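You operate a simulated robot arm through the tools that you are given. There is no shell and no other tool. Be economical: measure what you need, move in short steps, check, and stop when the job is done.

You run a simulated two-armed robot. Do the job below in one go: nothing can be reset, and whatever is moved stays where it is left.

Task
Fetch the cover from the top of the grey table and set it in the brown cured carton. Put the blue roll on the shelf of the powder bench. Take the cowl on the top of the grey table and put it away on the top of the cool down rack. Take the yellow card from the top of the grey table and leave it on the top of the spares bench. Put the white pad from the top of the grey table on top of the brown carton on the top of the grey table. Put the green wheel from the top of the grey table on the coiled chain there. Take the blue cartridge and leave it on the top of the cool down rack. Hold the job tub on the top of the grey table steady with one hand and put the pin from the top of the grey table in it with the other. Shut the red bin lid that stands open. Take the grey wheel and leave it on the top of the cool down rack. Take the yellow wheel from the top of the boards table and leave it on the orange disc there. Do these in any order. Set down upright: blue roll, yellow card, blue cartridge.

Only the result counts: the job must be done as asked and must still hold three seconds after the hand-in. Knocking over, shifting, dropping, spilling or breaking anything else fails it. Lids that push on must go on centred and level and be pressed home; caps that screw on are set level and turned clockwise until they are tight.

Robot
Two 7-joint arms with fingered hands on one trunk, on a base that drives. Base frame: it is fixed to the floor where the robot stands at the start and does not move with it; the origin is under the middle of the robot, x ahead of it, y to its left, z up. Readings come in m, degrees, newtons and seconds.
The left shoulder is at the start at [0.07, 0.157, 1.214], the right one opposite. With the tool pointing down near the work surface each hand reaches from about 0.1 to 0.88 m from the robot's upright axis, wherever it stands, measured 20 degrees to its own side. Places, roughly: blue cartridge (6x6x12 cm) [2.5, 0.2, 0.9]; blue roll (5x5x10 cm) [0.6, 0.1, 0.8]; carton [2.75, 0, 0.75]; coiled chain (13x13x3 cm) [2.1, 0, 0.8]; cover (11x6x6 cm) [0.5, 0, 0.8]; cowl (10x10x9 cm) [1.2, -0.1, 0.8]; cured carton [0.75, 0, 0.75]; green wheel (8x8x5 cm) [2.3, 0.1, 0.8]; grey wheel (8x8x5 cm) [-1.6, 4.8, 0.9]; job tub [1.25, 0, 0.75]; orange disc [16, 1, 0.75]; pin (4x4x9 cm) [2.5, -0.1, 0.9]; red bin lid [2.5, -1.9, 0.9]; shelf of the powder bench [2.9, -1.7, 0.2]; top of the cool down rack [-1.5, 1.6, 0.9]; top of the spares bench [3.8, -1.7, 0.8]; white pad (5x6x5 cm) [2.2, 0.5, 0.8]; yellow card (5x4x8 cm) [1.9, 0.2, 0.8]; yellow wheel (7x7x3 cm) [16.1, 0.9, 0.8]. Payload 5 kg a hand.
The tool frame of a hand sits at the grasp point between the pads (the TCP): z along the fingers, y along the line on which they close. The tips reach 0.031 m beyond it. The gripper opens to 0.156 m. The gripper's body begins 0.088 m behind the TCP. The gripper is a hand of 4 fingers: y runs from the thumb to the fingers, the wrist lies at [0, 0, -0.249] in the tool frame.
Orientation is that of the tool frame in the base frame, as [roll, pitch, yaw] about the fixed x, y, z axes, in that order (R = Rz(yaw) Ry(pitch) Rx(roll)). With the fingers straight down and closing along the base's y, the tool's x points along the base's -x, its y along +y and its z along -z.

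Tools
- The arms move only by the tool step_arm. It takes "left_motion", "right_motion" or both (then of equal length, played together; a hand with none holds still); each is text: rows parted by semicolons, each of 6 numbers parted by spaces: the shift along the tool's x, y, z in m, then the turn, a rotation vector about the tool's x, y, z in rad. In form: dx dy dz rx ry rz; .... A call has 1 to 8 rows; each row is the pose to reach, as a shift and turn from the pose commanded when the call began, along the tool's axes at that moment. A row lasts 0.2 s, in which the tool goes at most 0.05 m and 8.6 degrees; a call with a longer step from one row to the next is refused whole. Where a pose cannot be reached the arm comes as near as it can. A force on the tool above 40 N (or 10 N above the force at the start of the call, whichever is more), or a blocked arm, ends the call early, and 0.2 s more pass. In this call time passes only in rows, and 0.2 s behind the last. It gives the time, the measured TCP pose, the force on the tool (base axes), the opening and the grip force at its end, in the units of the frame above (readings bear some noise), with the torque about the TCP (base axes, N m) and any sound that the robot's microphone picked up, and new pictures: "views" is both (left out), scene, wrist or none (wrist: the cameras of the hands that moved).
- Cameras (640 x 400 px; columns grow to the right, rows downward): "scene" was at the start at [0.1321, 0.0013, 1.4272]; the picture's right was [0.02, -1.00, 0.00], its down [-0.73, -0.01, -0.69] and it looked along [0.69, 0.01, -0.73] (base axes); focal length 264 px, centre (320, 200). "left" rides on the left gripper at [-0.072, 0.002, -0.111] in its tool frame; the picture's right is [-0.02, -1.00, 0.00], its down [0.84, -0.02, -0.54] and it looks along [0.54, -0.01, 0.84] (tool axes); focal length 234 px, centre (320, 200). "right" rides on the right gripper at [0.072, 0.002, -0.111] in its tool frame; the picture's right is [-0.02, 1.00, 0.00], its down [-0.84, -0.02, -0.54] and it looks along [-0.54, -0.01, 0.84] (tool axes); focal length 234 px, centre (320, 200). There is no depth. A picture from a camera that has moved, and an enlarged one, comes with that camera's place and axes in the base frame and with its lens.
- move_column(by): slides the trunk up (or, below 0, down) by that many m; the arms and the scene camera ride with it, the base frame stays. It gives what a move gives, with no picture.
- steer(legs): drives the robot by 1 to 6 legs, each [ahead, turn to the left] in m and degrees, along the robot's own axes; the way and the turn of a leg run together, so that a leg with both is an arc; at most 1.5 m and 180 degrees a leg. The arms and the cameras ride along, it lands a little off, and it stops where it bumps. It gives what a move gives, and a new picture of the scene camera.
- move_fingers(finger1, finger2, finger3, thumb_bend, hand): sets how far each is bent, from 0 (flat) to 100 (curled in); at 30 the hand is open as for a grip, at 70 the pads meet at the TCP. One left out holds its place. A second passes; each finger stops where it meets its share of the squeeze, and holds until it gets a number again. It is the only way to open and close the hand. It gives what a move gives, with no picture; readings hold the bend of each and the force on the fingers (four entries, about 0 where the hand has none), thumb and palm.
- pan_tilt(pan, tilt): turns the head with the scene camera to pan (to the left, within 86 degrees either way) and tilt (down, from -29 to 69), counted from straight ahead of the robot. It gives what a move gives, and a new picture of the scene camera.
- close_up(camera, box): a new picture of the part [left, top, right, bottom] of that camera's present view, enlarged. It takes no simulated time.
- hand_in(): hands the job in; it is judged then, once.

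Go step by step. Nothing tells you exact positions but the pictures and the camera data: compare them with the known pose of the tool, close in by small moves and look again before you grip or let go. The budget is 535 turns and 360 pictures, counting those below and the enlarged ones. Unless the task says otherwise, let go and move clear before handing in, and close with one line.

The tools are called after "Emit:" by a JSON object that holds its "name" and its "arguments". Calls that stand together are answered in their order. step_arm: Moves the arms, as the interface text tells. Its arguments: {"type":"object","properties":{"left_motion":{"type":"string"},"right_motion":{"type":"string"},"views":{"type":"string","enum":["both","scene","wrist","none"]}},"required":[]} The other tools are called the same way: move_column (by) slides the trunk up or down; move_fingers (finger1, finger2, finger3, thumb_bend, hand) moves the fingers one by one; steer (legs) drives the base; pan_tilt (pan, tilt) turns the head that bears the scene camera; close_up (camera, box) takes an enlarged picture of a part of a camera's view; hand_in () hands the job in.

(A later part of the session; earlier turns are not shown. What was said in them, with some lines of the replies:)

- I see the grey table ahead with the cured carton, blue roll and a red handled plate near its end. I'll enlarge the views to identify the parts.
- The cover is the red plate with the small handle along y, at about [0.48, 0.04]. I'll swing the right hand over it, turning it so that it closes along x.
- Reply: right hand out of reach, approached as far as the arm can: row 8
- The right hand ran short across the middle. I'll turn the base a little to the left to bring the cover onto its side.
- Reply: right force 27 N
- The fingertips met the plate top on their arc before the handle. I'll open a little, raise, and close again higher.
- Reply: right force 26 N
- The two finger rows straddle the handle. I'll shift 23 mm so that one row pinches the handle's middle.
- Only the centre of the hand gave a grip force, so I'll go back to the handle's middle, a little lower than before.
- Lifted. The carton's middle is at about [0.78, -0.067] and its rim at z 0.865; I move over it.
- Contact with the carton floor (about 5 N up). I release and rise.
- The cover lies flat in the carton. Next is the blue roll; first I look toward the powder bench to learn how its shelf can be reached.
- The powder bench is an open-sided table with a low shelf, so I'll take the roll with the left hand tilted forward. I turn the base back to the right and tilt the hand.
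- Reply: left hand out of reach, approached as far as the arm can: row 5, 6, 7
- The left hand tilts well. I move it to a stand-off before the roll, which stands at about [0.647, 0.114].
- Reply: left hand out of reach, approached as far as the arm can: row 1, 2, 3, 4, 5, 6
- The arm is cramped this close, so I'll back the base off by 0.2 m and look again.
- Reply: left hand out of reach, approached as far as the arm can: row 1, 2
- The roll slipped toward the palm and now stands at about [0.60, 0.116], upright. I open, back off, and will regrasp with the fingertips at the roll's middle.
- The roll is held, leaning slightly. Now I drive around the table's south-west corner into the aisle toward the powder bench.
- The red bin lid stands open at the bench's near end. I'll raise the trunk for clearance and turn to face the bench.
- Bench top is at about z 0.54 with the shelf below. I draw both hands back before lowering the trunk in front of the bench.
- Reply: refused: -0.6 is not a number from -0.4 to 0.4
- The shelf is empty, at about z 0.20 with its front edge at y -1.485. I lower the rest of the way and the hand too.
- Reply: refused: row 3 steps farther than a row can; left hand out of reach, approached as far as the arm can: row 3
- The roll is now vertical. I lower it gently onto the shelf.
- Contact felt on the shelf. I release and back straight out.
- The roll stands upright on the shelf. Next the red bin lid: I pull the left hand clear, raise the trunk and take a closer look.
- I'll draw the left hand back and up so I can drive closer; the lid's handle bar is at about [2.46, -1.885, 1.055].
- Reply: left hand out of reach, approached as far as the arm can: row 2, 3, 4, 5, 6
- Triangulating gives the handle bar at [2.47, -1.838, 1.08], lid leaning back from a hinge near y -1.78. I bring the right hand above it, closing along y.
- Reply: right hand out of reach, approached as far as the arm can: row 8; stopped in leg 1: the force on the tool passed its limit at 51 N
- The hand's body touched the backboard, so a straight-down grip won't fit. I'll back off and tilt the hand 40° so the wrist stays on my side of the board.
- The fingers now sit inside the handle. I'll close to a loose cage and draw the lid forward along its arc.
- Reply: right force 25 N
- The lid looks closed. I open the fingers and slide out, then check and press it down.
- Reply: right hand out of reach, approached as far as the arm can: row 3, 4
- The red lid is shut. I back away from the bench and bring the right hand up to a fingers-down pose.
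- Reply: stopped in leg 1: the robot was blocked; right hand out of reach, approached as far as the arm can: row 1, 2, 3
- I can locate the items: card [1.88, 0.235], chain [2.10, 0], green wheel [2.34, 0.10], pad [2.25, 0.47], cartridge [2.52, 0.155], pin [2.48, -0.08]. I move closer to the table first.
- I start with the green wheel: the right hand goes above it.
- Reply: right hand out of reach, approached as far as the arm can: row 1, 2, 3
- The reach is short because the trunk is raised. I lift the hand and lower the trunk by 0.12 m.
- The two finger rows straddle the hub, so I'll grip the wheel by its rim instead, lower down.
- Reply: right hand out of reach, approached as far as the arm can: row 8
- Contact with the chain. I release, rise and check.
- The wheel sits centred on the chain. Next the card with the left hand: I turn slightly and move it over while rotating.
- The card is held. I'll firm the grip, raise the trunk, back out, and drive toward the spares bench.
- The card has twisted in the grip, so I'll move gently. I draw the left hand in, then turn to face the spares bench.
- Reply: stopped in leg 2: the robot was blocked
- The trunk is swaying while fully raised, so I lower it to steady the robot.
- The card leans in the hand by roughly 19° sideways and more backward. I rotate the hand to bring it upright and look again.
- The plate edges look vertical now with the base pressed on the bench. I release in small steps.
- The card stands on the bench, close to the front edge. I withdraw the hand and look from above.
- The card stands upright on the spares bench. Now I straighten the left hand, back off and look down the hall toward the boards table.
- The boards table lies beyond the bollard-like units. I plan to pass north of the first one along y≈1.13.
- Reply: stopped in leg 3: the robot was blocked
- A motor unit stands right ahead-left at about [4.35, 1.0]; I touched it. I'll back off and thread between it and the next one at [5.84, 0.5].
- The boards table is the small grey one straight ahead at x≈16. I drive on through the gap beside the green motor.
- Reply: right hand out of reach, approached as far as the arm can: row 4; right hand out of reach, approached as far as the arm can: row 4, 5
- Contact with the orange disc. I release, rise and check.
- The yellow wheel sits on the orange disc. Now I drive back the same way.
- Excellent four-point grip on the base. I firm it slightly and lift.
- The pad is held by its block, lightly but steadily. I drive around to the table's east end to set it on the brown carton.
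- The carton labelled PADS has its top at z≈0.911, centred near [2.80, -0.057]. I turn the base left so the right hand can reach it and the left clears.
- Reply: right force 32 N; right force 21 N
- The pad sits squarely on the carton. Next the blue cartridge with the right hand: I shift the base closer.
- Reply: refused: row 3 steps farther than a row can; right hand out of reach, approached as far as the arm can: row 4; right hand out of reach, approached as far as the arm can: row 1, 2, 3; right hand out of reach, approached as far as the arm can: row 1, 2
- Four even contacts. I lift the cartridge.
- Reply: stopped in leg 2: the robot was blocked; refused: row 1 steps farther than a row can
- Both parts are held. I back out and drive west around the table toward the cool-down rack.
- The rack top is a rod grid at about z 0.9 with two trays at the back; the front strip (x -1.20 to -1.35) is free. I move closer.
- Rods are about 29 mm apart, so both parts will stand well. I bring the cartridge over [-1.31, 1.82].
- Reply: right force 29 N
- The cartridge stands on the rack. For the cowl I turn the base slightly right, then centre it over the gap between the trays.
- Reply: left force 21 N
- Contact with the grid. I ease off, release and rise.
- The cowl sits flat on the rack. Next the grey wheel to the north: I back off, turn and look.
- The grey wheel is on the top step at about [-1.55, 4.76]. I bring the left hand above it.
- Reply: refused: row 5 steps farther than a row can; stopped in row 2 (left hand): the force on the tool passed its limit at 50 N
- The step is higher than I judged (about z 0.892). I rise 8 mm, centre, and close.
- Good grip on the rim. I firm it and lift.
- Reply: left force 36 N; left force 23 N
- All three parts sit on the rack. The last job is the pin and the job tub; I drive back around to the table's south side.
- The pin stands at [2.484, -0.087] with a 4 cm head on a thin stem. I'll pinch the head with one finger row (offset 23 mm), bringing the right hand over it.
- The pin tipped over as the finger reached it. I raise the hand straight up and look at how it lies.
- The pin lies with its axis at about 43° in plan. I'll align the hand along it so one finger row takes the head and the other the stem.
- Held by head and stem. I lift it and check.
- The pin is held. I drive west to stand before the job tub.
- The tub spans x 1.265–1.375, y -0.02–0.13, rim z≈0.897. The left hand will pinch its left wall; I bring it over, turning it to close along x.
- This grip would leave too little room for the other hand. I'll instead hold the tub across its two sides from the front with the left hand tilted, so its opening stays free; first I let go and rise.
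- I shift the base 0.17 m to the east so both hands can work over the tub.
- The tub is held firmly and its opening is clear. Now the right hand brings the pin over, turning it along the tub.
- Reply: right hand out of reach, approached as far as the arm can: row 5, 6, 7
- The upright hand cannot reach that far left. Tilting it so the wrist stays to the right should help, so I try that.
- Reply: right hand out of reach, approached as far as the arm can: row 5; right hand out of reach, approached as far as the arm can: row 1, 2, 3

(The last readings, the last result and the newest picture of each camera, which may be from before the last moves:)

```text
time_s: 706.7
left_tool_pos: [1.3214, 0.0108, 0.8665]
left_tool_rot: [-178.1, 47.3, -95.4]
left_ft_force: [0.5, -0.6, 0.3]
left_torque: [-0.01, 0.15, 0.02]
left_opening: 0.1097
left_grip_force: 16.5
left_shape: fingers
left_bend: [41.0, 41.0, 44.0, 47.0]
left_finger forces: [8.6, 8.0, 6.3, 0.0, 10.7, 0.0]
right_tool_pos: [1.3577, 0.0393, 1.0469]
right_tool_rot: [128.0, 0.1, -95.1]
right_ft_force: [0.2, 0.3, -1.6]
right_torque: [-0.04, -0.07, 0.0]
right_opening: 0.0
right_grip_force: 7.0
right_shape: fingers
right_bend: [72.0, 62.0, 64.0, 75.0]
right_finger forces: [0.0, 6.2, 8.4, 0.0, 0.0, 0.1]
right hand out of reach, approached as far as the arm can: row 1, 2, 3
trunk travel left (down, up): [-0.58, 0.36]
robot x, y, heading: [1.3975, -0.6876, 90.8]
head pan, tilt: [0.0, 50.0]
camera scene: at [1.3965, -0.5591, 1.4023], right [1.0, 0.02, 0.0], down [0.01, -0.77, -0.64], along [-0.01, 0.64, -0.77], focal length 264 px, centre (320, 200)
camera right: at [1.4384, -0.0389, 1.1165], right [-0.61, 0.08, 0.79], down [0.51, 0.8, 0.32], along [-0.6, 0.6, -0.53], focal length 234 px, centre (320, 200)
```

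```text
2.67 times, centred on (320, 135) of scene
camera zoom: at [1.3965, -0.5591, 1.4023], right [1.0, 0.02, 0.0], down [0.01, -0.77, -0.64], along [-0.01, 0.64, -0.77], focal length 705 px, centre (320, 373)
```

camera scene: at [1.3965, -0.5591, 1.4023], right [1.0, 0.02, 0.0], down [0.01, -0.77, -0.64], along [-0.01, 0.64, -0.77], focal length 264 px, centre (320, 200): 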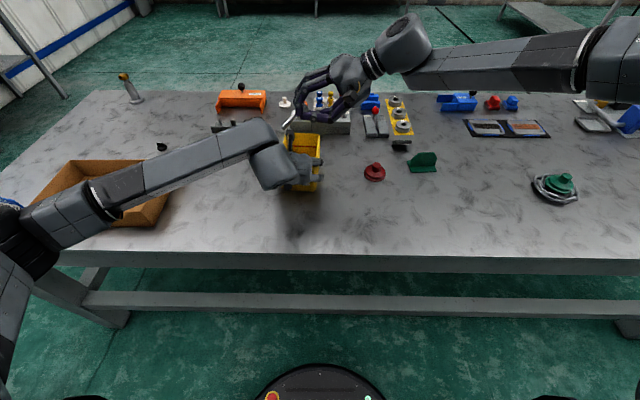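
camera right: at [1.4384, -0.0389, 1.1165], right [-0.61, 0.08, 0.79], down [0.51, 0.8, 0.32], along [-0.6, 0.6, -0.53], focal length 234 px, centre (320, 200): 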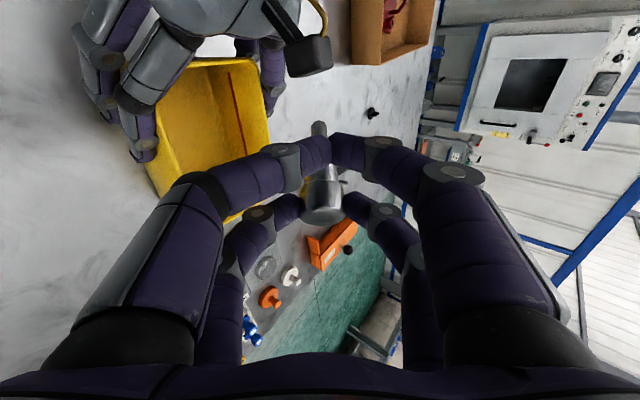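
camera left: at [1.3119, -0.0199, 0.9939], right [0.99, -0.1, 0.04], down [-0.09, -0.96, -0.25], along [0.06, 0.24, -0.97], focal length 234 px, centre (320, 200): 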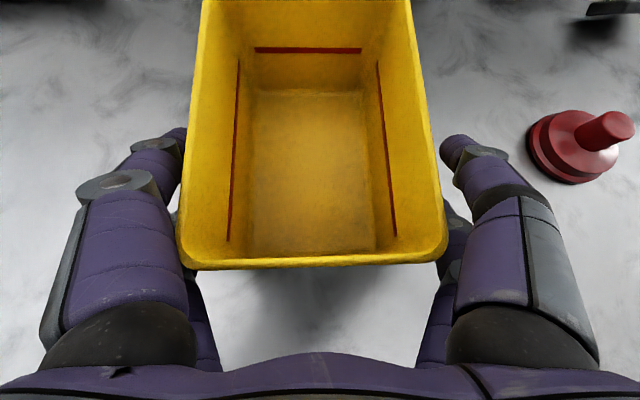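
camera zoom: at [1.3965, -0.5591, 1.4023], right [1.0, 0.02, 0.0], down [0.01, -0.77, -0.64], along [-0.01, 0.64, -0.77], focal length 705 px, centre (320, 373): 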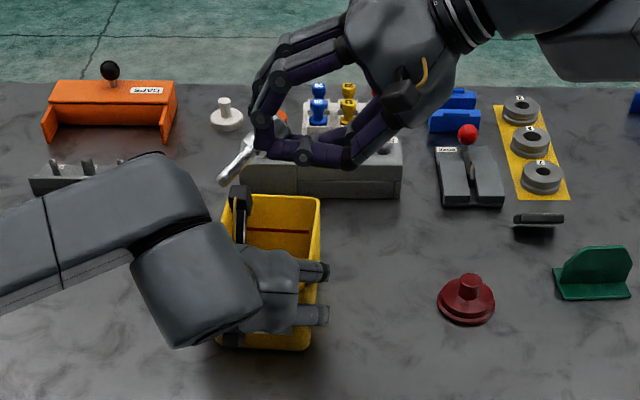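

I'm about 3 cm short in reach. I'll move the right hand aside, let go of the tub, bring the base 6 cm closer, and take hold again.

Emit:
{"name": "step_arm", "arguments": {"right_motion": "0 -0.03 -0.03 0 0 0; 0 -0.06 -0.06 0 0 0; 0 -0.09 -0.09 0 0 0", "views": "none"}}

Emit:
{"name": "move_fingers", "arguments": {"hand": "left", "finger1": 33, "finger2": 33, "finger3": 33, "thumb_bend": 33}}

Emit:
{"name": "step_arm", "arguments": {"left_motion": "0 0 -0.045 0 0 0; 0 0 -0.09 0 0 0; 0 0 -0.125 0 0 0; -0.04 0 -0.125 0 0 0", "views": "wrist"}}

```text
time_s: 707.5
left_tool_pos: [1.3224, 0.0125, 0.8648]
left_tool_rot: [-178.3, 47.3, -95.3]
left_ft_force: [-0.4, -0.5, 0.6]
left_torque: [0.07, 0.24, 0.07]
left_opening: 0.1098
left_grip_force: 16.9
left_shape: fingers
left_bend: [41.0, 41.0, 44.0, 47.0]
left_finger forces: [8.7, 8.4, 6.1, 0.1, 10.6, 0.0]
right_tool_pos: [1.4853, 0.0262, 1.0297]
right_tool_rot: [127.9, 0.0, -95.1]
right_ft_force: [0.3, -0.6, -2.5]
right_torque: [-0.05, -0.06, -0.01]
right_opening: 0.0001
right_grip_force: 6.9
right_shape: fingers
right_bend: [72.0, 63.0, 63.0, 75.0]
right_finger forces: [0.0, 6.3, 8.5, 0.1, 0.0, 0.0]
trunk travel left (down, up): [-0.58, 0.36]
robot x, y, heading: [1.3953, -0.687, 91.4]
head pan, tilt: [0.0, 50.0]
```

```text
time_s: 708.5
left_tool_pos: [1.3214, 0.0106, 0.8656]
left_tool_rot: [-178.0, 47.3, -95.5]
left_ft_force: [1.2, 0.4, 0.1]
left_torque: [0.01, -0.02, 0.0]
left_opening: 0.1478
left_grip_force: 0.0
left_shape: fingers
left_bend: [33.0, 33.0, 33.0, 33.0]
left_finger forces: [0.0, 0.0, 0.0, 0.1, 0.1, 0.1]
right_tool_pos: [1.4841, 0.027, 1.0295]
right_tool_rot: [127.9, 0.0, -95.0]
right_ft_force: [0.3, 0.2, -3.1]
right_torque: [-0.06, -0.08, 0.01]
right_opening: 0.0001
right_grip_force: 7.5
right_shape: fingers
right_bend: [72.0, 63.0, 63.0, 75.0]
right_finger forces: [0.1, 6.3, 8.5, 0.1, 0.1, 0.0]
trunk travel left (down, up): [-0.58, 0.36]
robot x, y, heading: [1.3975, -0.6913, 90.9]
head pan, tilt: [0.0, 50.0]
```

```text
time_s: 709.5
left_tool_pos: [1.3112, -0.051, 0.9782]
left_tool_rot: [-178.2, 47.2, -95.4]
left_ft_force: [0.5, 0.9, 0.0]
left_torque: [0.01, -0.01, -0.02]
left_opening: 0.1482
left_grip_force: 0.0
left_shape: fingers
left_bend: [33.0, 33.0, 33.0, 33.0]
left_finger forces: [0.0, 0.0, 0.1, 0.0, 0.0, 0.0]
right_tool_pos: [1.4841, 0.0282, 1.0295]
right_tool_rot: [128.0, -0.2, -95.0]
right_ft_force: [0.0, 0.6, -2.5]
right_torque: [-0.08, -0.09, 0.02]
right_opening: 0.0
right_grip_force: 7.5
right_shape: fingers
right_bend: [72.0, 63.0, 63.0, 76.0]
right_finger forces: [0.1, 6.4, 8.5, 0.0, 0.0, 0.0]
trunk travel left (down, up): [-0.58, 0.36]
robot x, y, heading: [1.3971, -0.6853, 91.2]
head pan, tilt: [0.0, 50.0]
camera left: at [1.3021, -0.0837, 1.1071], right [0.99, -0.1, 0.04], down [-0.09, -0.97, -0.24], along [0.06, 0.24, -0.97], focal length 234 px, centre (320, 200)
```

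left: 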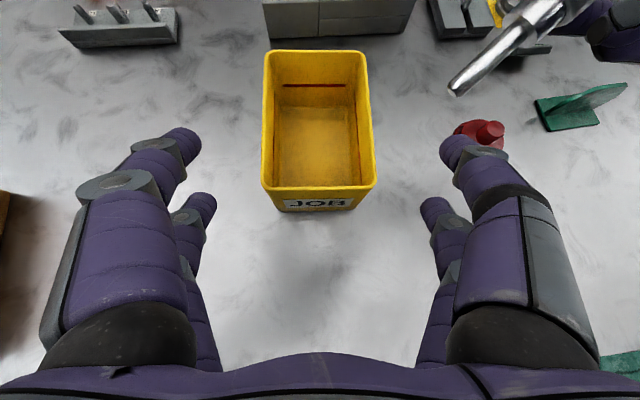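

Emit:
{"name": "steer", "arguments": {"legs": [[0.07, 0]]}}

Emit:
{"name": "close_up", "arguments": {"camera": "left", "box": [0, 0, 640, 400]}}

```text
time_s: 710.5
left_tool_pos: [1.3102, 0.0133, 0.9816]
left_tool_rot: [-178.1, 47.4, -95.4]
left_ft_force: [0.9, -0.1, -0.4]
left_torque: [-0.01, -0.01, 0.0]
left_opening: 0.1479
left_grip_force: 0.1
left_shape: fingers
left_bend: [33.0, 33.0, 33.0, 33.0]
left_finger forces: [0.0, 0.0, 0.1, 0.0, 0.1, 0.1]
right_tool_pos: [1.4825, 0.0935, 1.0332]
right_tool_rot: [128.0, 0.2, -95.1]
right_ft_force: [0.8, -0.1, -1.5]
right_torque: [-0.03, -0.1, -0.01]
right_opening: 0.0002
right_grip_force: 7.2
right_shape: fingers
right_bend: [72.0, 63.0, 63.0, 76.0]
right_finger forces: [0.0, 6.5, 8.5, 0.1, 0.1, 0.1]
trunk travel left (down, up): [-0.58, 0.36]
robot x, y, heading: [1.3987, -0.6186, 91.0]
head pan, tilt: [0.0, 50.0]
camera scene: at [1.3954, -0.4942, 1.403], right [1.0, 0.02, 0.0], down [0.01, -0.76, -0.64], along [-0.01, 0.64, -0.76], focal length 264 px, centre (320, 200)
```

scene: 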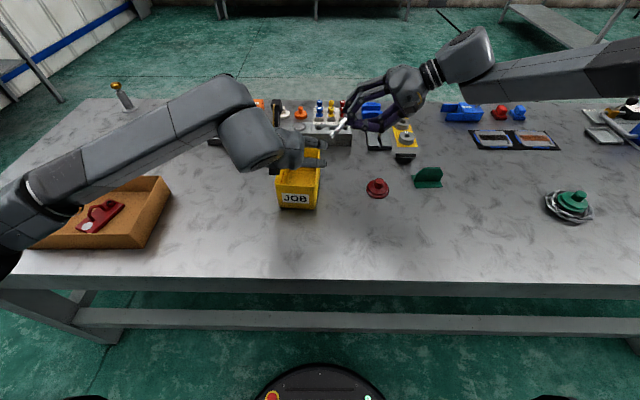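

```text
1.00 times, centred on (320, 200) of left (not enlarged: the box is as wide or as high as the picture)
camera zoom: at [1.2999, -0.0187, 1.1103], right [0.99, -0.1, 0.04], down [-0.09, -0.96, -0.25], along [0.06, 0.25, -0.97], focal length 234 px, centre (320, 200)
```

zoom: 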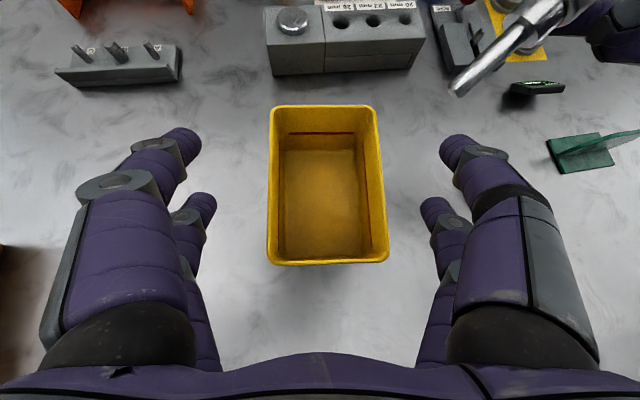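

Emit:
{"name": "step_arm", "arguments": {"left_motion": "0 -0.008 0 0 0 0; 0.028 -0.008 0.026 0 0 0; 0.057 -0.008 0.052 0 0 0; 0.085 -0.008 0.078 0 0 0", "views": "wrist"}}

Emit:
{"name": "move_fingers", "arguments": {"hand": "left", "finger1": 50, "finger2": 50, "finger3": 50, "thumb_bend": 50}}

```text
time_s: 711.5
left_tool_pos: [1.3208, 0.0167, 0.8653]
left_tool_rot: [-178.1, 47.4, -95.3]
left_ft_force: [0.1, -0.6, -0.1]
left_torque: [0.01, -0.03, 0.02]
left_opening: 0.148
left_grip_force: 0.1
left_shape: fingers
left_bend: [33.0, 33.0, 33.0, 33.0]
left_finger forces: [0.1, 0.0, 0.0, 0.0, 0.0, 0.1]
right_tool_pos: [1.4816, 0.0969, 1.0303]
right_tool_rot: [128.2, 0.0, -95.0]
right_ft_force: [0.0, -0.6, -2.7]
right_torque: [-0.05, -0.08, -0.01]
right_opening: 0.0
right_grip_force: 7.2
right_shape: fingers
right_bend: [72.0, 63.0, 63.0, 76.0]
right_finger forces: [0.0, 6.4, 8.5, 0.0, 0.0, 0.1]
trunk travel left (down, up): [-0.58, 0.36]
robot x, y, heading: [1.3949, -0.6166, 91.1]
head pan, tilt: [0.0, 50.0]
camera left: at [1.3104, -0.0169, 0.9928], right [0.99, -0.1, 0.04], down [-0.09, -0.96, -0.25], along [0.06, 0.24, -0.97], focal length 234 px, centre (320, 200)
```

left: 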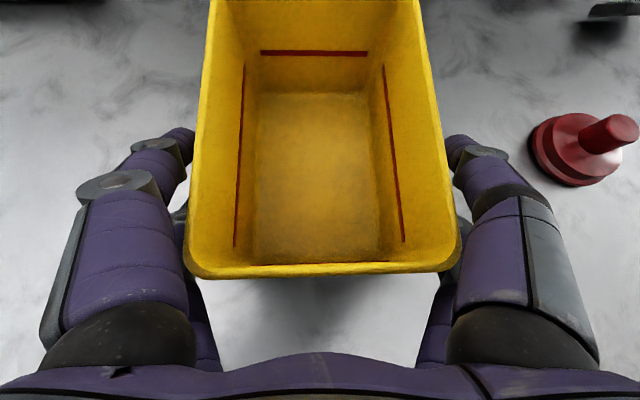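

```text
time_s: 712.5
left_tool_pos: [1.3193, 0.0157, 0.8628]
left_tool_rot: [-178.2, 47.3, -95.4]
left_ft_force: [0.6, 0.5, -0.7]
left_torque: [0.04, 0.11, -0.04]
left_opening: 0.1097
left_grip_force: 19.8
left_shape: fingers
left_bend: [42.0, 42.0, 43.0, 47.0]
left_finger forces: [8.4, 10.7, 8.2, 0.0, 12.6, 0.0]
right_tool_pos: [1.4817, 0.0969, 1.0312]
right_tool_rot: [128.0, 0.1, -95.0]
right_ft_force: [0.6, 0.2, -3.0]
right_torque: [-0.07, -0.09, 0.03]
right_opening: 0.0001
right_grip_force: 7.5
right_shape: fingers
right_bend: [72.0, 63.0, 63.0, 76.0]
right_finger forces: [0.0, 6.3, 8.5, 0.1, 0.0, 0.1]
trunk travel left (down, up): [-0.58, 0.36]
robot x, y, heading: [1.3986, -0.6176, 90.8]
head pan, tilt: [0.0, 50.0]
```

Emit:
{"name": "step_arm", "arguments": {"right_motion": "0.0097 0.0206 0.0264 0 0 0; 0.0194 0.0412 0.0528 0 0 0; 0.0291 0.0619 0.0793 0 0 0; 0.0388 0.0825 0.1057 0 0 0"}}

Emit:
{"name": "close_up", "arguments": {"camera": "left", "box": [0, 0, 640, 400]}}

```text
time_s: 713.5
left_tool_pos: [1.3197, 0.0165, 0.863]
left_tool_rot: [-178.1, 47.4, -95.3]
left_ft_force: [-0.1, 0.2, -1.1]
left_torque: [0.02, 0.11, -0.04]
left_opening: 0.1098
left_grip_force: 19.8
left_shape: fingers
left_bend: [42.0, 42.0, 44.0, 47.0]
left_finger forces: [9.0, 11.1, 7.8, 0.0, 12.3, 0.0]
right_tool_pos: [1.3444, 0.0694, 1.029]
right_tool_rot: [128.0, -0.1, -95.1]
right_ft_force: [-0.8, -0.1, -2.5]
right_torque: [-0.02, -0.12, 0.01]
right_opening: 0.0001
right_grip_force: 7.2
right_shape: fingers
right_bend: [72.0, 63.0, 63.0, 76.0]
right_finger forces: [0.0, 6.4, 8.5, 0.0, 0.0, 0.0]
trunk travel left (down, up): [-0.58, 0.36]
robot x, y, heading: [1.3961, -0.6184, 91.0]
head pan, tilt: [0.0, 50.0]
camera scene: at [1.3942, -0.4893, 1.4023], right [1.0, 0.02, 0.0], down [0.02, -0.77, -0.64], along [-0.01, 0.64, -0.77], focal length 264 px, centre (320, 200)
camera right: at [1.4251, -0.0076, 1.0995], right [-0.61, 0.08, 0.79], down [0.51, 0.8, 0.32], along [-0.6, 0.6, -0.53], focal length 234 px, centre (320, 200)
```

scene: 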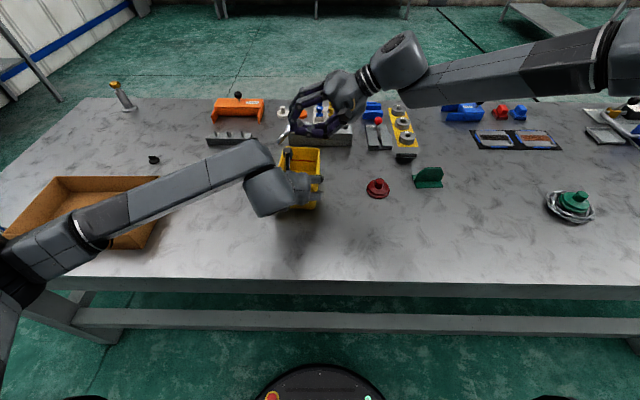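
right: 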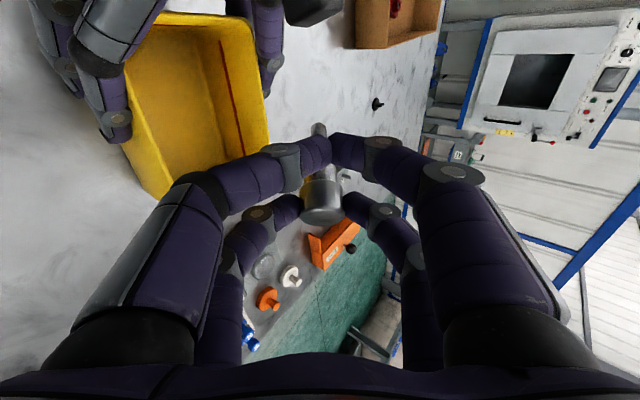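

```text
1.00 times, centred on (320, 200) of left (not enlarged: the box is as wide or as high as the picture)
camera zoom: at [1.3099, -0.0164, 0.9925], right [0.99, -0.1, 0.04], down [-0.09, -0.96, -0.25], along [0.06, 0.24, -0.97], focal length 234 px, centre (320, 200)
```

zoom: 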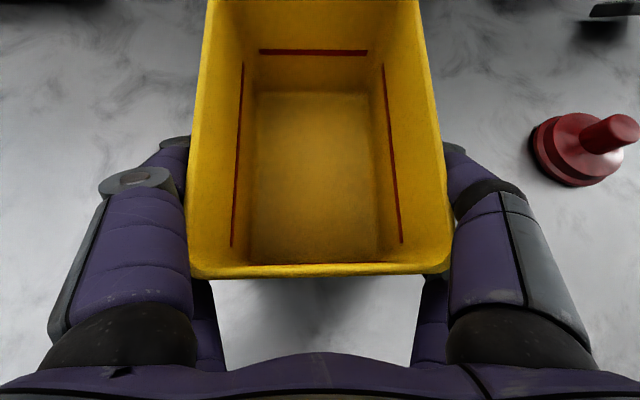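

Emit:
{"name": "close_up", "arguments": {"camera": "scene", "box": [250, 80, 370, 220]}}

```text
2.86 times, centred on (310, 150) of scene
camera zoom: at [1.3942, -0.4893, 1.4023], right [1.0, 0.02, 0.0], down [0.02, -0.77, -0.64], along [-0.01, 0.64, -0.77], focal length 755 px, centre (349, 343)
```

zoom: 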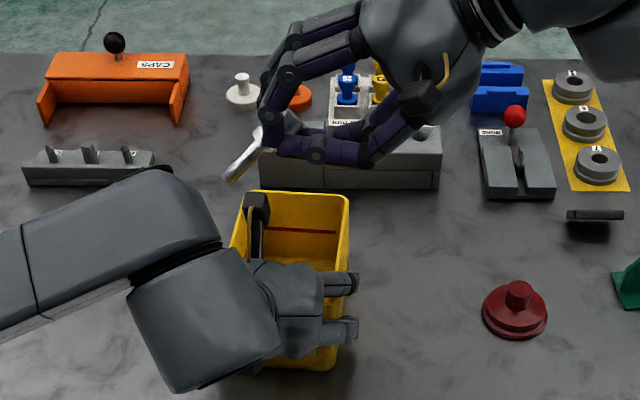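

Emit:
{"name": "step_arm", "arguments": {"right_motion": "-0.0127 -0.004 -0.005 0 0 0; -0.0127 -0.027 0.013 0 0 0; -0.0127 -0.05 0.03 0 0 0; -0.0127 -0.0729 0.0481 0 0 0"}}

Emit:
{"name": "close_up", "arguments": {"camera": "left", "box": [0, 0, 640, 400]}}

```text
time_s: 714.5
left_tool_pos: [1.3203, 0.0174, 0.8639]
left_tool_rot: [-178.2, 47.3, -95.3]
left_ft_force: [-0.3, 0.2, 0.6]
left_torque: [-0.02, 0.12, 0.0]
left_opening: 0.1099
left_grip_force: 20.3
left_shape: fingers
left_bend: [42.0, 42.0, 44.0, 47.0]
left_finger forces: [8.8, 10.9, 7.9, 0.1, 12.3, 0.0]
right_tool_pos: [1.3629, 0.0716, 0.9509]
right_tool_rot: [128.1, 0.2, -95.1]
right_ft_force: [-0.2, 0.2, -2.2]
right_torque: [-0.07, -0.09, -0.02]
right_opening: 0.0
right_grip_force: 7.1
right_shape: fingers
right_bend: [72.0, 63.0, 63.0, 76.0]
right_finger forces: [0.0, 6.3, 8.4, 0.1, 0.0, 0.0]
right hand out of reach, approached as far as the arm can: row 3, 4
trunk travel left (down, up): [-0.58, 0.36]
robot x, y, heading: [1.3966, -0.6151, 91.1]
head pan, tilt: [0.0, 50.0]
camera scene: at [1.3955, -0.4893, 1.4023], right [1.0, 0.02, 0.0], down [0.01, -0.77, -0.64], along [-0.01, 0.64, -0.77], focal length 264 px, centre (320, 200)
camera right: at [1.443, -0.0071, 1.0197], right [-0.61, 0.08, 0.79], down [0.51, 0.8, 0.32], along [-0.6, 0.6, -0.53], focal length 234 px, centre (320, 200)
```

scene: 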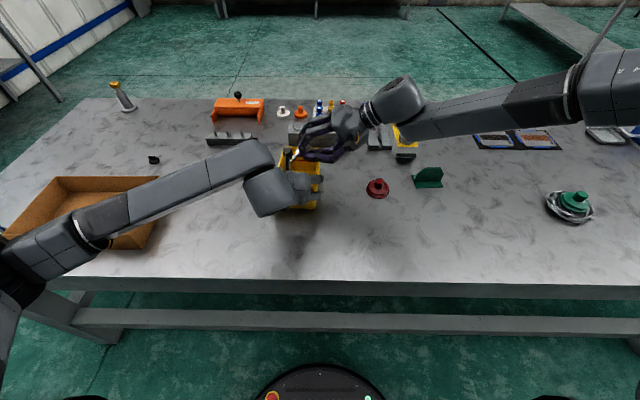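
right: 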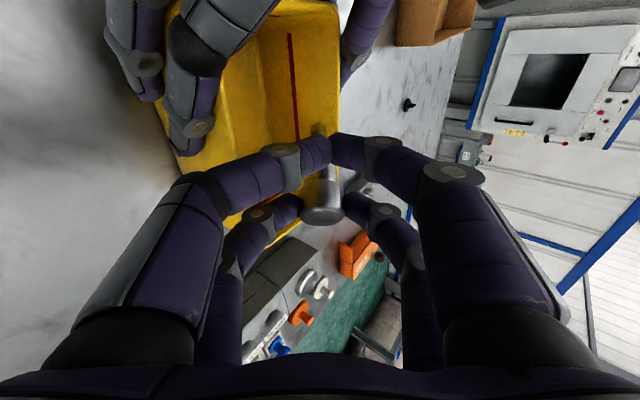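

```text
1.00 times, centred on (320, 200) of left (not enlarged: the box is as wide or as high as the picture)
camera zoom: at [1.3105, -0.0163, 0.9925], right [0.99, -0.1, 0.04], down [-0.09, -0.96, -0.25], along [0.06, 0.24, -0.97], focal length 234 px, centre (320, 200)
```

zoom: 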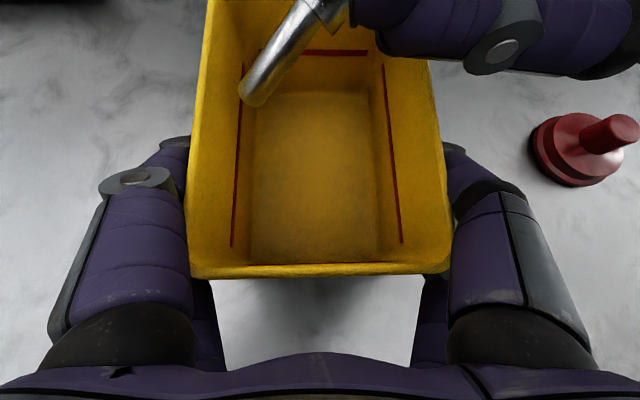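

The pin is above the tub's opening while the left hand holds the tub. I lower a little more and let the pin go.

Emit:
{"name": "step_arm", "arguments": {"right_motion": "0 -0.006 0.0047 0 0 0; 0 -0.0118 0.0092 0 0 0", "views": "none"}}

Emit:
{"name": "move_fingers", "arguments": {"hand": "right", "finger1": 56, "finger2": 54, "finger3": 54, "thumb_bend": 56}}

Emit:
{"name": "close_up", "arguments": {"camera": "left", "box": [0, 0, 640, 400]}}

```text
time_s: 715.1
left_tool_pos: [1.3192, 0.015, 0.8623]
left_tool_rot: [-178.2, 47.3, -95.5]
left_ft_force: [-0.3, 0.0, -0.8]
left_torque: [0.08, 0.25, -0.08]
left_opening: 0.1099
left_grip_force: 20.2
left_shape: fingers
left_bend: [42.0, 42.0, 44.0, 47.0]
left_finger forces: [8.9, 11.2, 7.9, 0.1, 12.3, 0.0]
right_tool_pos: [1.3653, 0.0666, 0.941]
right_tool_rot: [128.0, 0.3, -95.3]
right_ft_force: [1.1, 2.0, 5.9]
right_torque: [0.28, -0.28, -0.03]
right_opening: 0.0001
right_grip_force: 14.4
right_shape: fingers
right_bend: [72.0, 61.0, 65.0, 76.0]
right_finger forces: [0.0, 9.2, 20.5, 0.1, 0.1, 0.1]
right hand out of reach, approached as far as the arm can: row 1, 2
trunk travel left (down, up): [-0.58, 0.36]
robot x, y, heading: [1.3982, -0.6179, 90.9]
head pan, tilt: [0.0, 50.0]
```

```text
time_s: 716.1
left_tool_pos: [1.3201, 0.013, 0.8634]
left_tool_rot: [-178.2, 47.3, -95.3]
left_ft_force: [-0.5, 2.0, -8.8]
left_torque: [-0.02, 0.35, -0.01]
left_opening: 0.1098
left_grip_force: 20.4
left_shape: fingers
left_bend: [41.0, 42.0, 44.0, 47.0]
left_finger forces: [8.7, 11.4, 7.9, 0.0, 12.7, 0.1]
right_tool_pos: [1.3658, 0.0665, 0.9409]
right_tool_rot: [128.0, 0.4, -95.2]
right_ft_force: [1.1, 2.3, 26.7]
right_torque: [0.05, -0.32, -0.02]
right_opening: 0.0439
right_grip_force: 13.5
right_shape: fingers
right_bend: [56.0, 54.0, 65.0, 60.0]
right_finger forces: [0.1, 0.1, 13.2, 0.0, 14.2, 0.0]
trunk travel left (down, up): [-0.58, 0.36]
robot x, y, heading: [1.3981, -0.6167, 91.1]
head pan, tilt: [0.0, 50.0]
```

```text
1.00 times, centred on (320, 200) of left (not enlarged: the box is as wide or as high as the picture)
camera zoom: at [1.3105, -0.0177, 0.9927], right [0.99, -0.1, 0.04], down [-0.09, -0.96, -0.25], along [0.06, 0.24, -0.97], focal length 234 px, centre (320, 200)
```

zoom: 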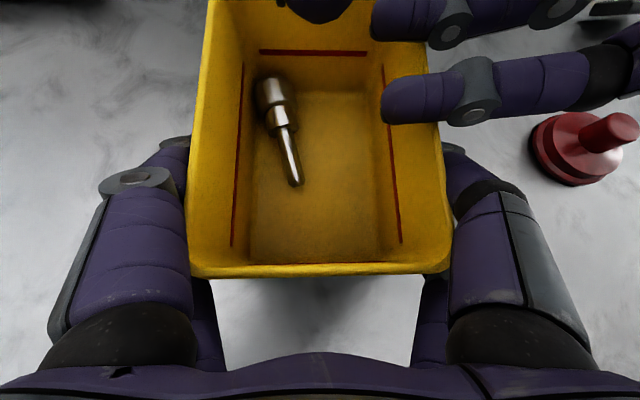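

The pin lies in the tub. I lift the right hand off the rim and away, then release the tub.

Emit:
{"name": "step_arm", "arguments": {"right_motion": "0 0.0236 -0.0185 0 0 0; 0 0.055 -0.043 0 0 0; 0 0.0788 -0.0616 0 0 0; 0 0.06 -0.1 0 0 0; 0 0.045 -0.14 0 0 0; 0 0.03 -0.18 0 0 0", "views": "none"}}

Emit:
{"name": "move_fingers", "arguments": {"hand": "left", "finger1": 33, "finger2": 33, "finger3": 33, "thumb_bend": 33}}

Emit:
{"name": "step_arm", "arguments": {"left_motion": "-0.03 0 -0.03 0 0 0; -0.06 0 -0.06 0 0 0; -0.09 0 -0.09 0 0 0; -0.09 0 -0.13 0 0 0", "views": "both"}}

```text
time_s: 717.5
left_tool_pos: [1.3207, 0.0164, 0.8651]
left_tool_rot: [-178.1, 47.2, -95.4]
left_ft_force: [-0.3, -1.3, 0.0]
left_torque: [-0.04, 0.12, 0.06]
left_opening: 0.1098
left_grip_force: 20.5
left_shape: fingers
left_bend: [41.0, 42.0, 44.0, 47.0]
left_finger forces: [9.0, 11.2, 7.8, 0.1, 12.2, 0.0]
right_tool_pos: [1.4896, 0.0549, 1.0725]
right_tool_rot: [128.0, -0.1, -94.9]
right_ft_force: [-0.1, 0.0, -0.4]
right_torque: [0.02, 0.02, -0.01]
right_opening: 0.0565
right_grip_force: 0.1
right_shape: fingers
right_bend: [56.0, 54.0, 54.0, 56.0]
right_finger forces: [0.1, 0.0, 0.1, 0.1, 0.0, 0.0]
trunk travel left (down, up): [-0.58, 0.36]
robot x, y, heading: [1.4015, -0.6176, 91.1]
head pan, tilt: [0.0, 50.0]
```

```text
time_s: 718.5
left_tool_pos: [1.3205, 0.0156, 0.8638]
left_tool_rot: [-178.1, 47.3, -95.4]
left_ft_force: [-0.3, -0.5, 0.2]
left_torque: [-0.01, -0.01, 0.01]
left_opening: 0.1482
left_grip_force: 0.0
left_shape: fingers
left_bend: [33.0, 33.0, 33.0, 33.0]
left_finger forces: [0.1, 0.1, 0.1, 0.0, 0.1, 0.1]
right_tool_pos: [1.4889, 0.0554, 1.0721]
right_tool_rot: [128.0, 0.1, -95.0]
right_ft_force: [-0.5, 0.0, 0.4]
right_torque: [0.02, -0.05, -0.01]
right_opening: 0.0566
right_grip_force: 0.1
right_shape: fingers
right_bend: [56.0, 54.0, 54.0, 56.0]
right_finger forces: [0.0, 0.0, 0.0, 0.1, 0.0, 0.0]
trunk travel left (down, up): [-0.58, 0.36]
robot x, y, heading: [1.3937, -0.6191, 91.3]
head pan, tilt: [0.0, 50.0]
```

```text
time_s: 719.5
left_tool_pos: [1.3126, -0.0214, 1.019]
left_tool_rot: [-178.1, 47.4, -95.4]
left_ft_force: [0.1, -0.5, -0.4]
left_torque: [0.0, 0.03, 0.01]
left_opening: 0.1482
left_grip_force: 0.1
left_shape: fingers
left_bend: [33.0, 33.0, 33.0, 33.0]
left_finger forces: [0.0, 0.0, 0.1, 0.0, 0.1, 0.0]
right_tool_pos: [1.4884, 0.0546, 1.0745]
right_tool_rot: [128.2, 0.1, -95.0]
right_ft_force: [0.5, 0.1, 1.1]
right_torque: [0.03, -0.01, 0.01]
right_opening: 0.0568
right_grip_force: 0.0
right_shape: fingers
right_bend: [56.0, 54.0, 54.0, 56.0]
right_finger forces: [0.0, 0.0, 0.0, 0.0, 0.0, 0.0]
trunk travel left (down, up): [-0.58, 0.36]
robot x, y, heading: [1.3984, -0.6186, 91.2]
head pan, tilt: [0.0, 50.0]
camera scene: at [1.395, -0.4919, 1.4025], right [1.0, 0.02, 0.0], down [0.01, -0.77, -0.64], along [-0.01, 0.64, -0.77], focal length 264 px, centre (320, 200)
camera left: at [1.3029, -0.0533, 1.1484], right [0.99, -0.1, 0.04], down [-0.09, -0.96, -0.25], along [0.06, 0.24, -0.97], focal length 234 px, centre (320, 200)
```

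scene: 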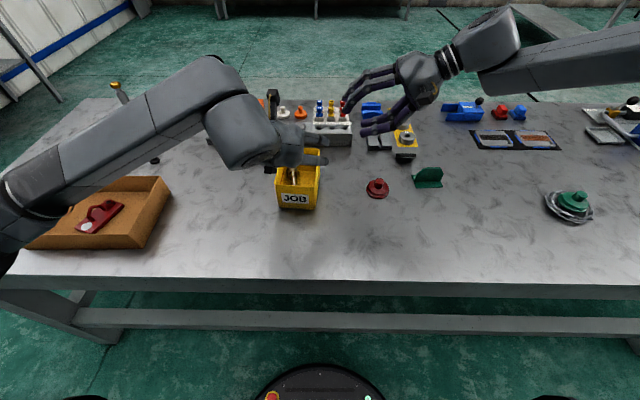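
left: 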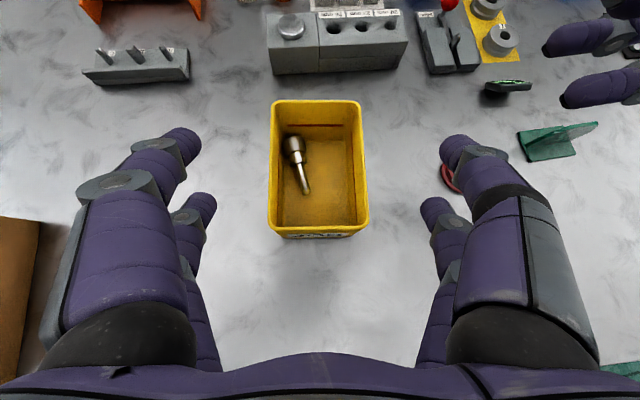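

The pin rests in the tub and both hands are free. I back clear and take a last look at the benches.

Emit:
{"name": "steer", "arguments": {"legs": [[-0.2, 0], [0, -60]]}}

Emit:
{"name": "pan_tilt", "arguments": {"pan": -60, "tilt": 20}}

Emit:
{"name": "close_up", "arguments": {"camera": "scene", "box": [160, 100, 480, 300]}}

```text
time_s: 723.8
left_tool_pos: [1.8744, -0.4423, 1.0195]
left_tool_rot: [-178.1, 47.4, -154.8]
left_ft_force: [0.0, 0.1, -0.6]
left_torque: [0.01, 0.04, 0.01]
left_opening: 0.1482
left_grip_force: 0.0
left_shape: fingers
left_bend: [33.0, 33.0, 33.0, 33.0]
left_finger forces: [0.1, 0.1, 0.0, 0.1, 0.0, 0.1]
right_tool_pos: [2.0264, -0.5558, 1.0728]
right_tool_rot: [128.2, 0.0, -154.5]
right_ft_force: [0.3, -0.5, -0.5]
right_torque: [0.0, -0.03, 0.0]
right_opening: 0.0569
right_grip_force: 0.0
right_shape: fingers
right_bend: [56.0, 54.0, 54.0, 56.0]
right_finger forces: [0.0, 0.0, 0.0, 0.1, 0.0, 0.0]
trunk travel left (down, up): [-0.58, 0.36]
robot x, y, heading: [1.4001, -0.8193, 31.5]
head pan, tilt: [0.0, 50.0]
camera scene: at [1.5102, -0.7503, 1.4024], right [0.52, -0.85, 0.0], down [-0.65, -0.4, -0.64], along [0.55, 0.34, -0.77], focal length 264 px, centre (320, 200)
```

scene: 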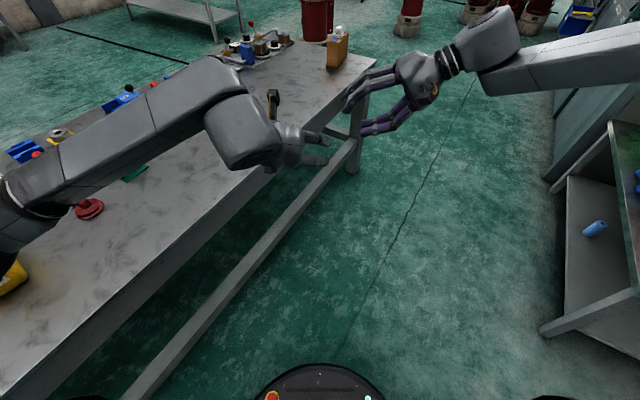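

```text
time_s: 725.1
left_tool_pos: [1.8743, -0.4409, 1.0187]
left_tool_rot: [-178.1, 47.3, -154.9]
left_ft_force: [-0.1, 0.8, 0.0]
left_torque: [0.01, -0.03, 0.0]
left_opening: 0.1483
left_grip_force: 0.0
left_shape: fingers
left_bend: [33.0, 33.0, 33.0, 33.0]
left_finger forces: [0.0, 0.0, 0.0, 0.1, 0.1, 0.1]
right_tool_pos: [2.0266, -0.5545, 1.0722]
right_tool_rot: [128.1, 0.0, -154.5]
right_ft_force: [0.8, -0.5, -0.1]
right_torque: [-0.04, 0.01, -0.05]
right_opening: 0.0566
right_grip_force: 0.1
right_shape: fingers
right_bend: [56.0, 54.0, 54.0, 56.0]
right_finger forces: [0.0, 0.0, 0.0, 0.0, 0.1, 0.1]
trunk travel left (down, up): [-0.58, 0.36]
robot x, y, heading: [1.4022, -0.816, 31.7]
head pan, tilt: [-60.0, 20.0]
camera scene: at [1.5265, -0.8348, 1.4479], right [-0.47, -0.88, 0.0], down [-0.3, 0.16, -0.94], along [0.83, -0.45, -0.34], focal length 264 px, centre (320, 200)
```

scene: 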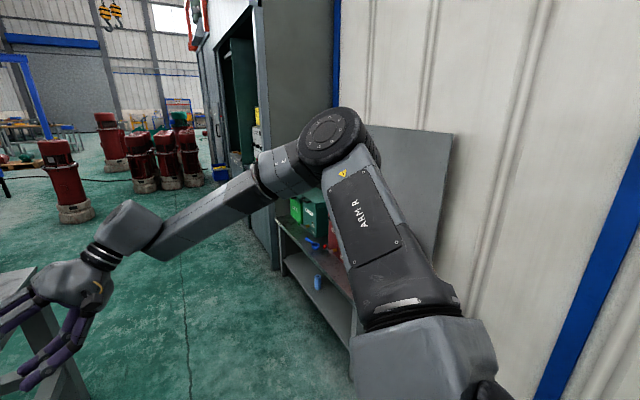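

```text
2.00 times, centred on (320, 200) of scene
camera zoom: at [1.5265, -0.8348, 1.4479], right [-0.47, -0.88, 0.0], down [-0.3, 0.16, -0.94], along [0.83, -0.45, -0.34], focal length 528 px, centre (320, 200)
```

zoom: 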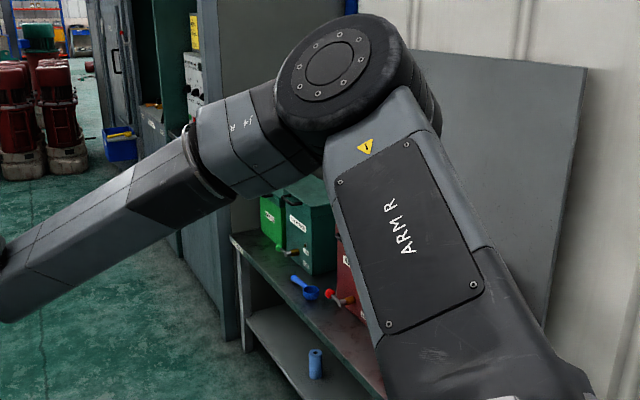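

The roll stands upright on its shelf. Earlier views, taken after each was placed, showed the other items where I left them and the red lid shut. Both hands are empty and clear, so I hand the job in.

Emit:
{"name": "hand_in", "arguments": {}}

```text
The job is handed in.
```

I carried out all eleven tasks and handed the job in. The pin tipped over on the table while I was picking it up, but it ended up in the job tub as asked. I also touched a motor unit near [4.4, 1.1] while driving and the backboard at the powder bench, and neither seemed to move. The yellow card stands upright only about 5 mm from the front edge of the spares bench.
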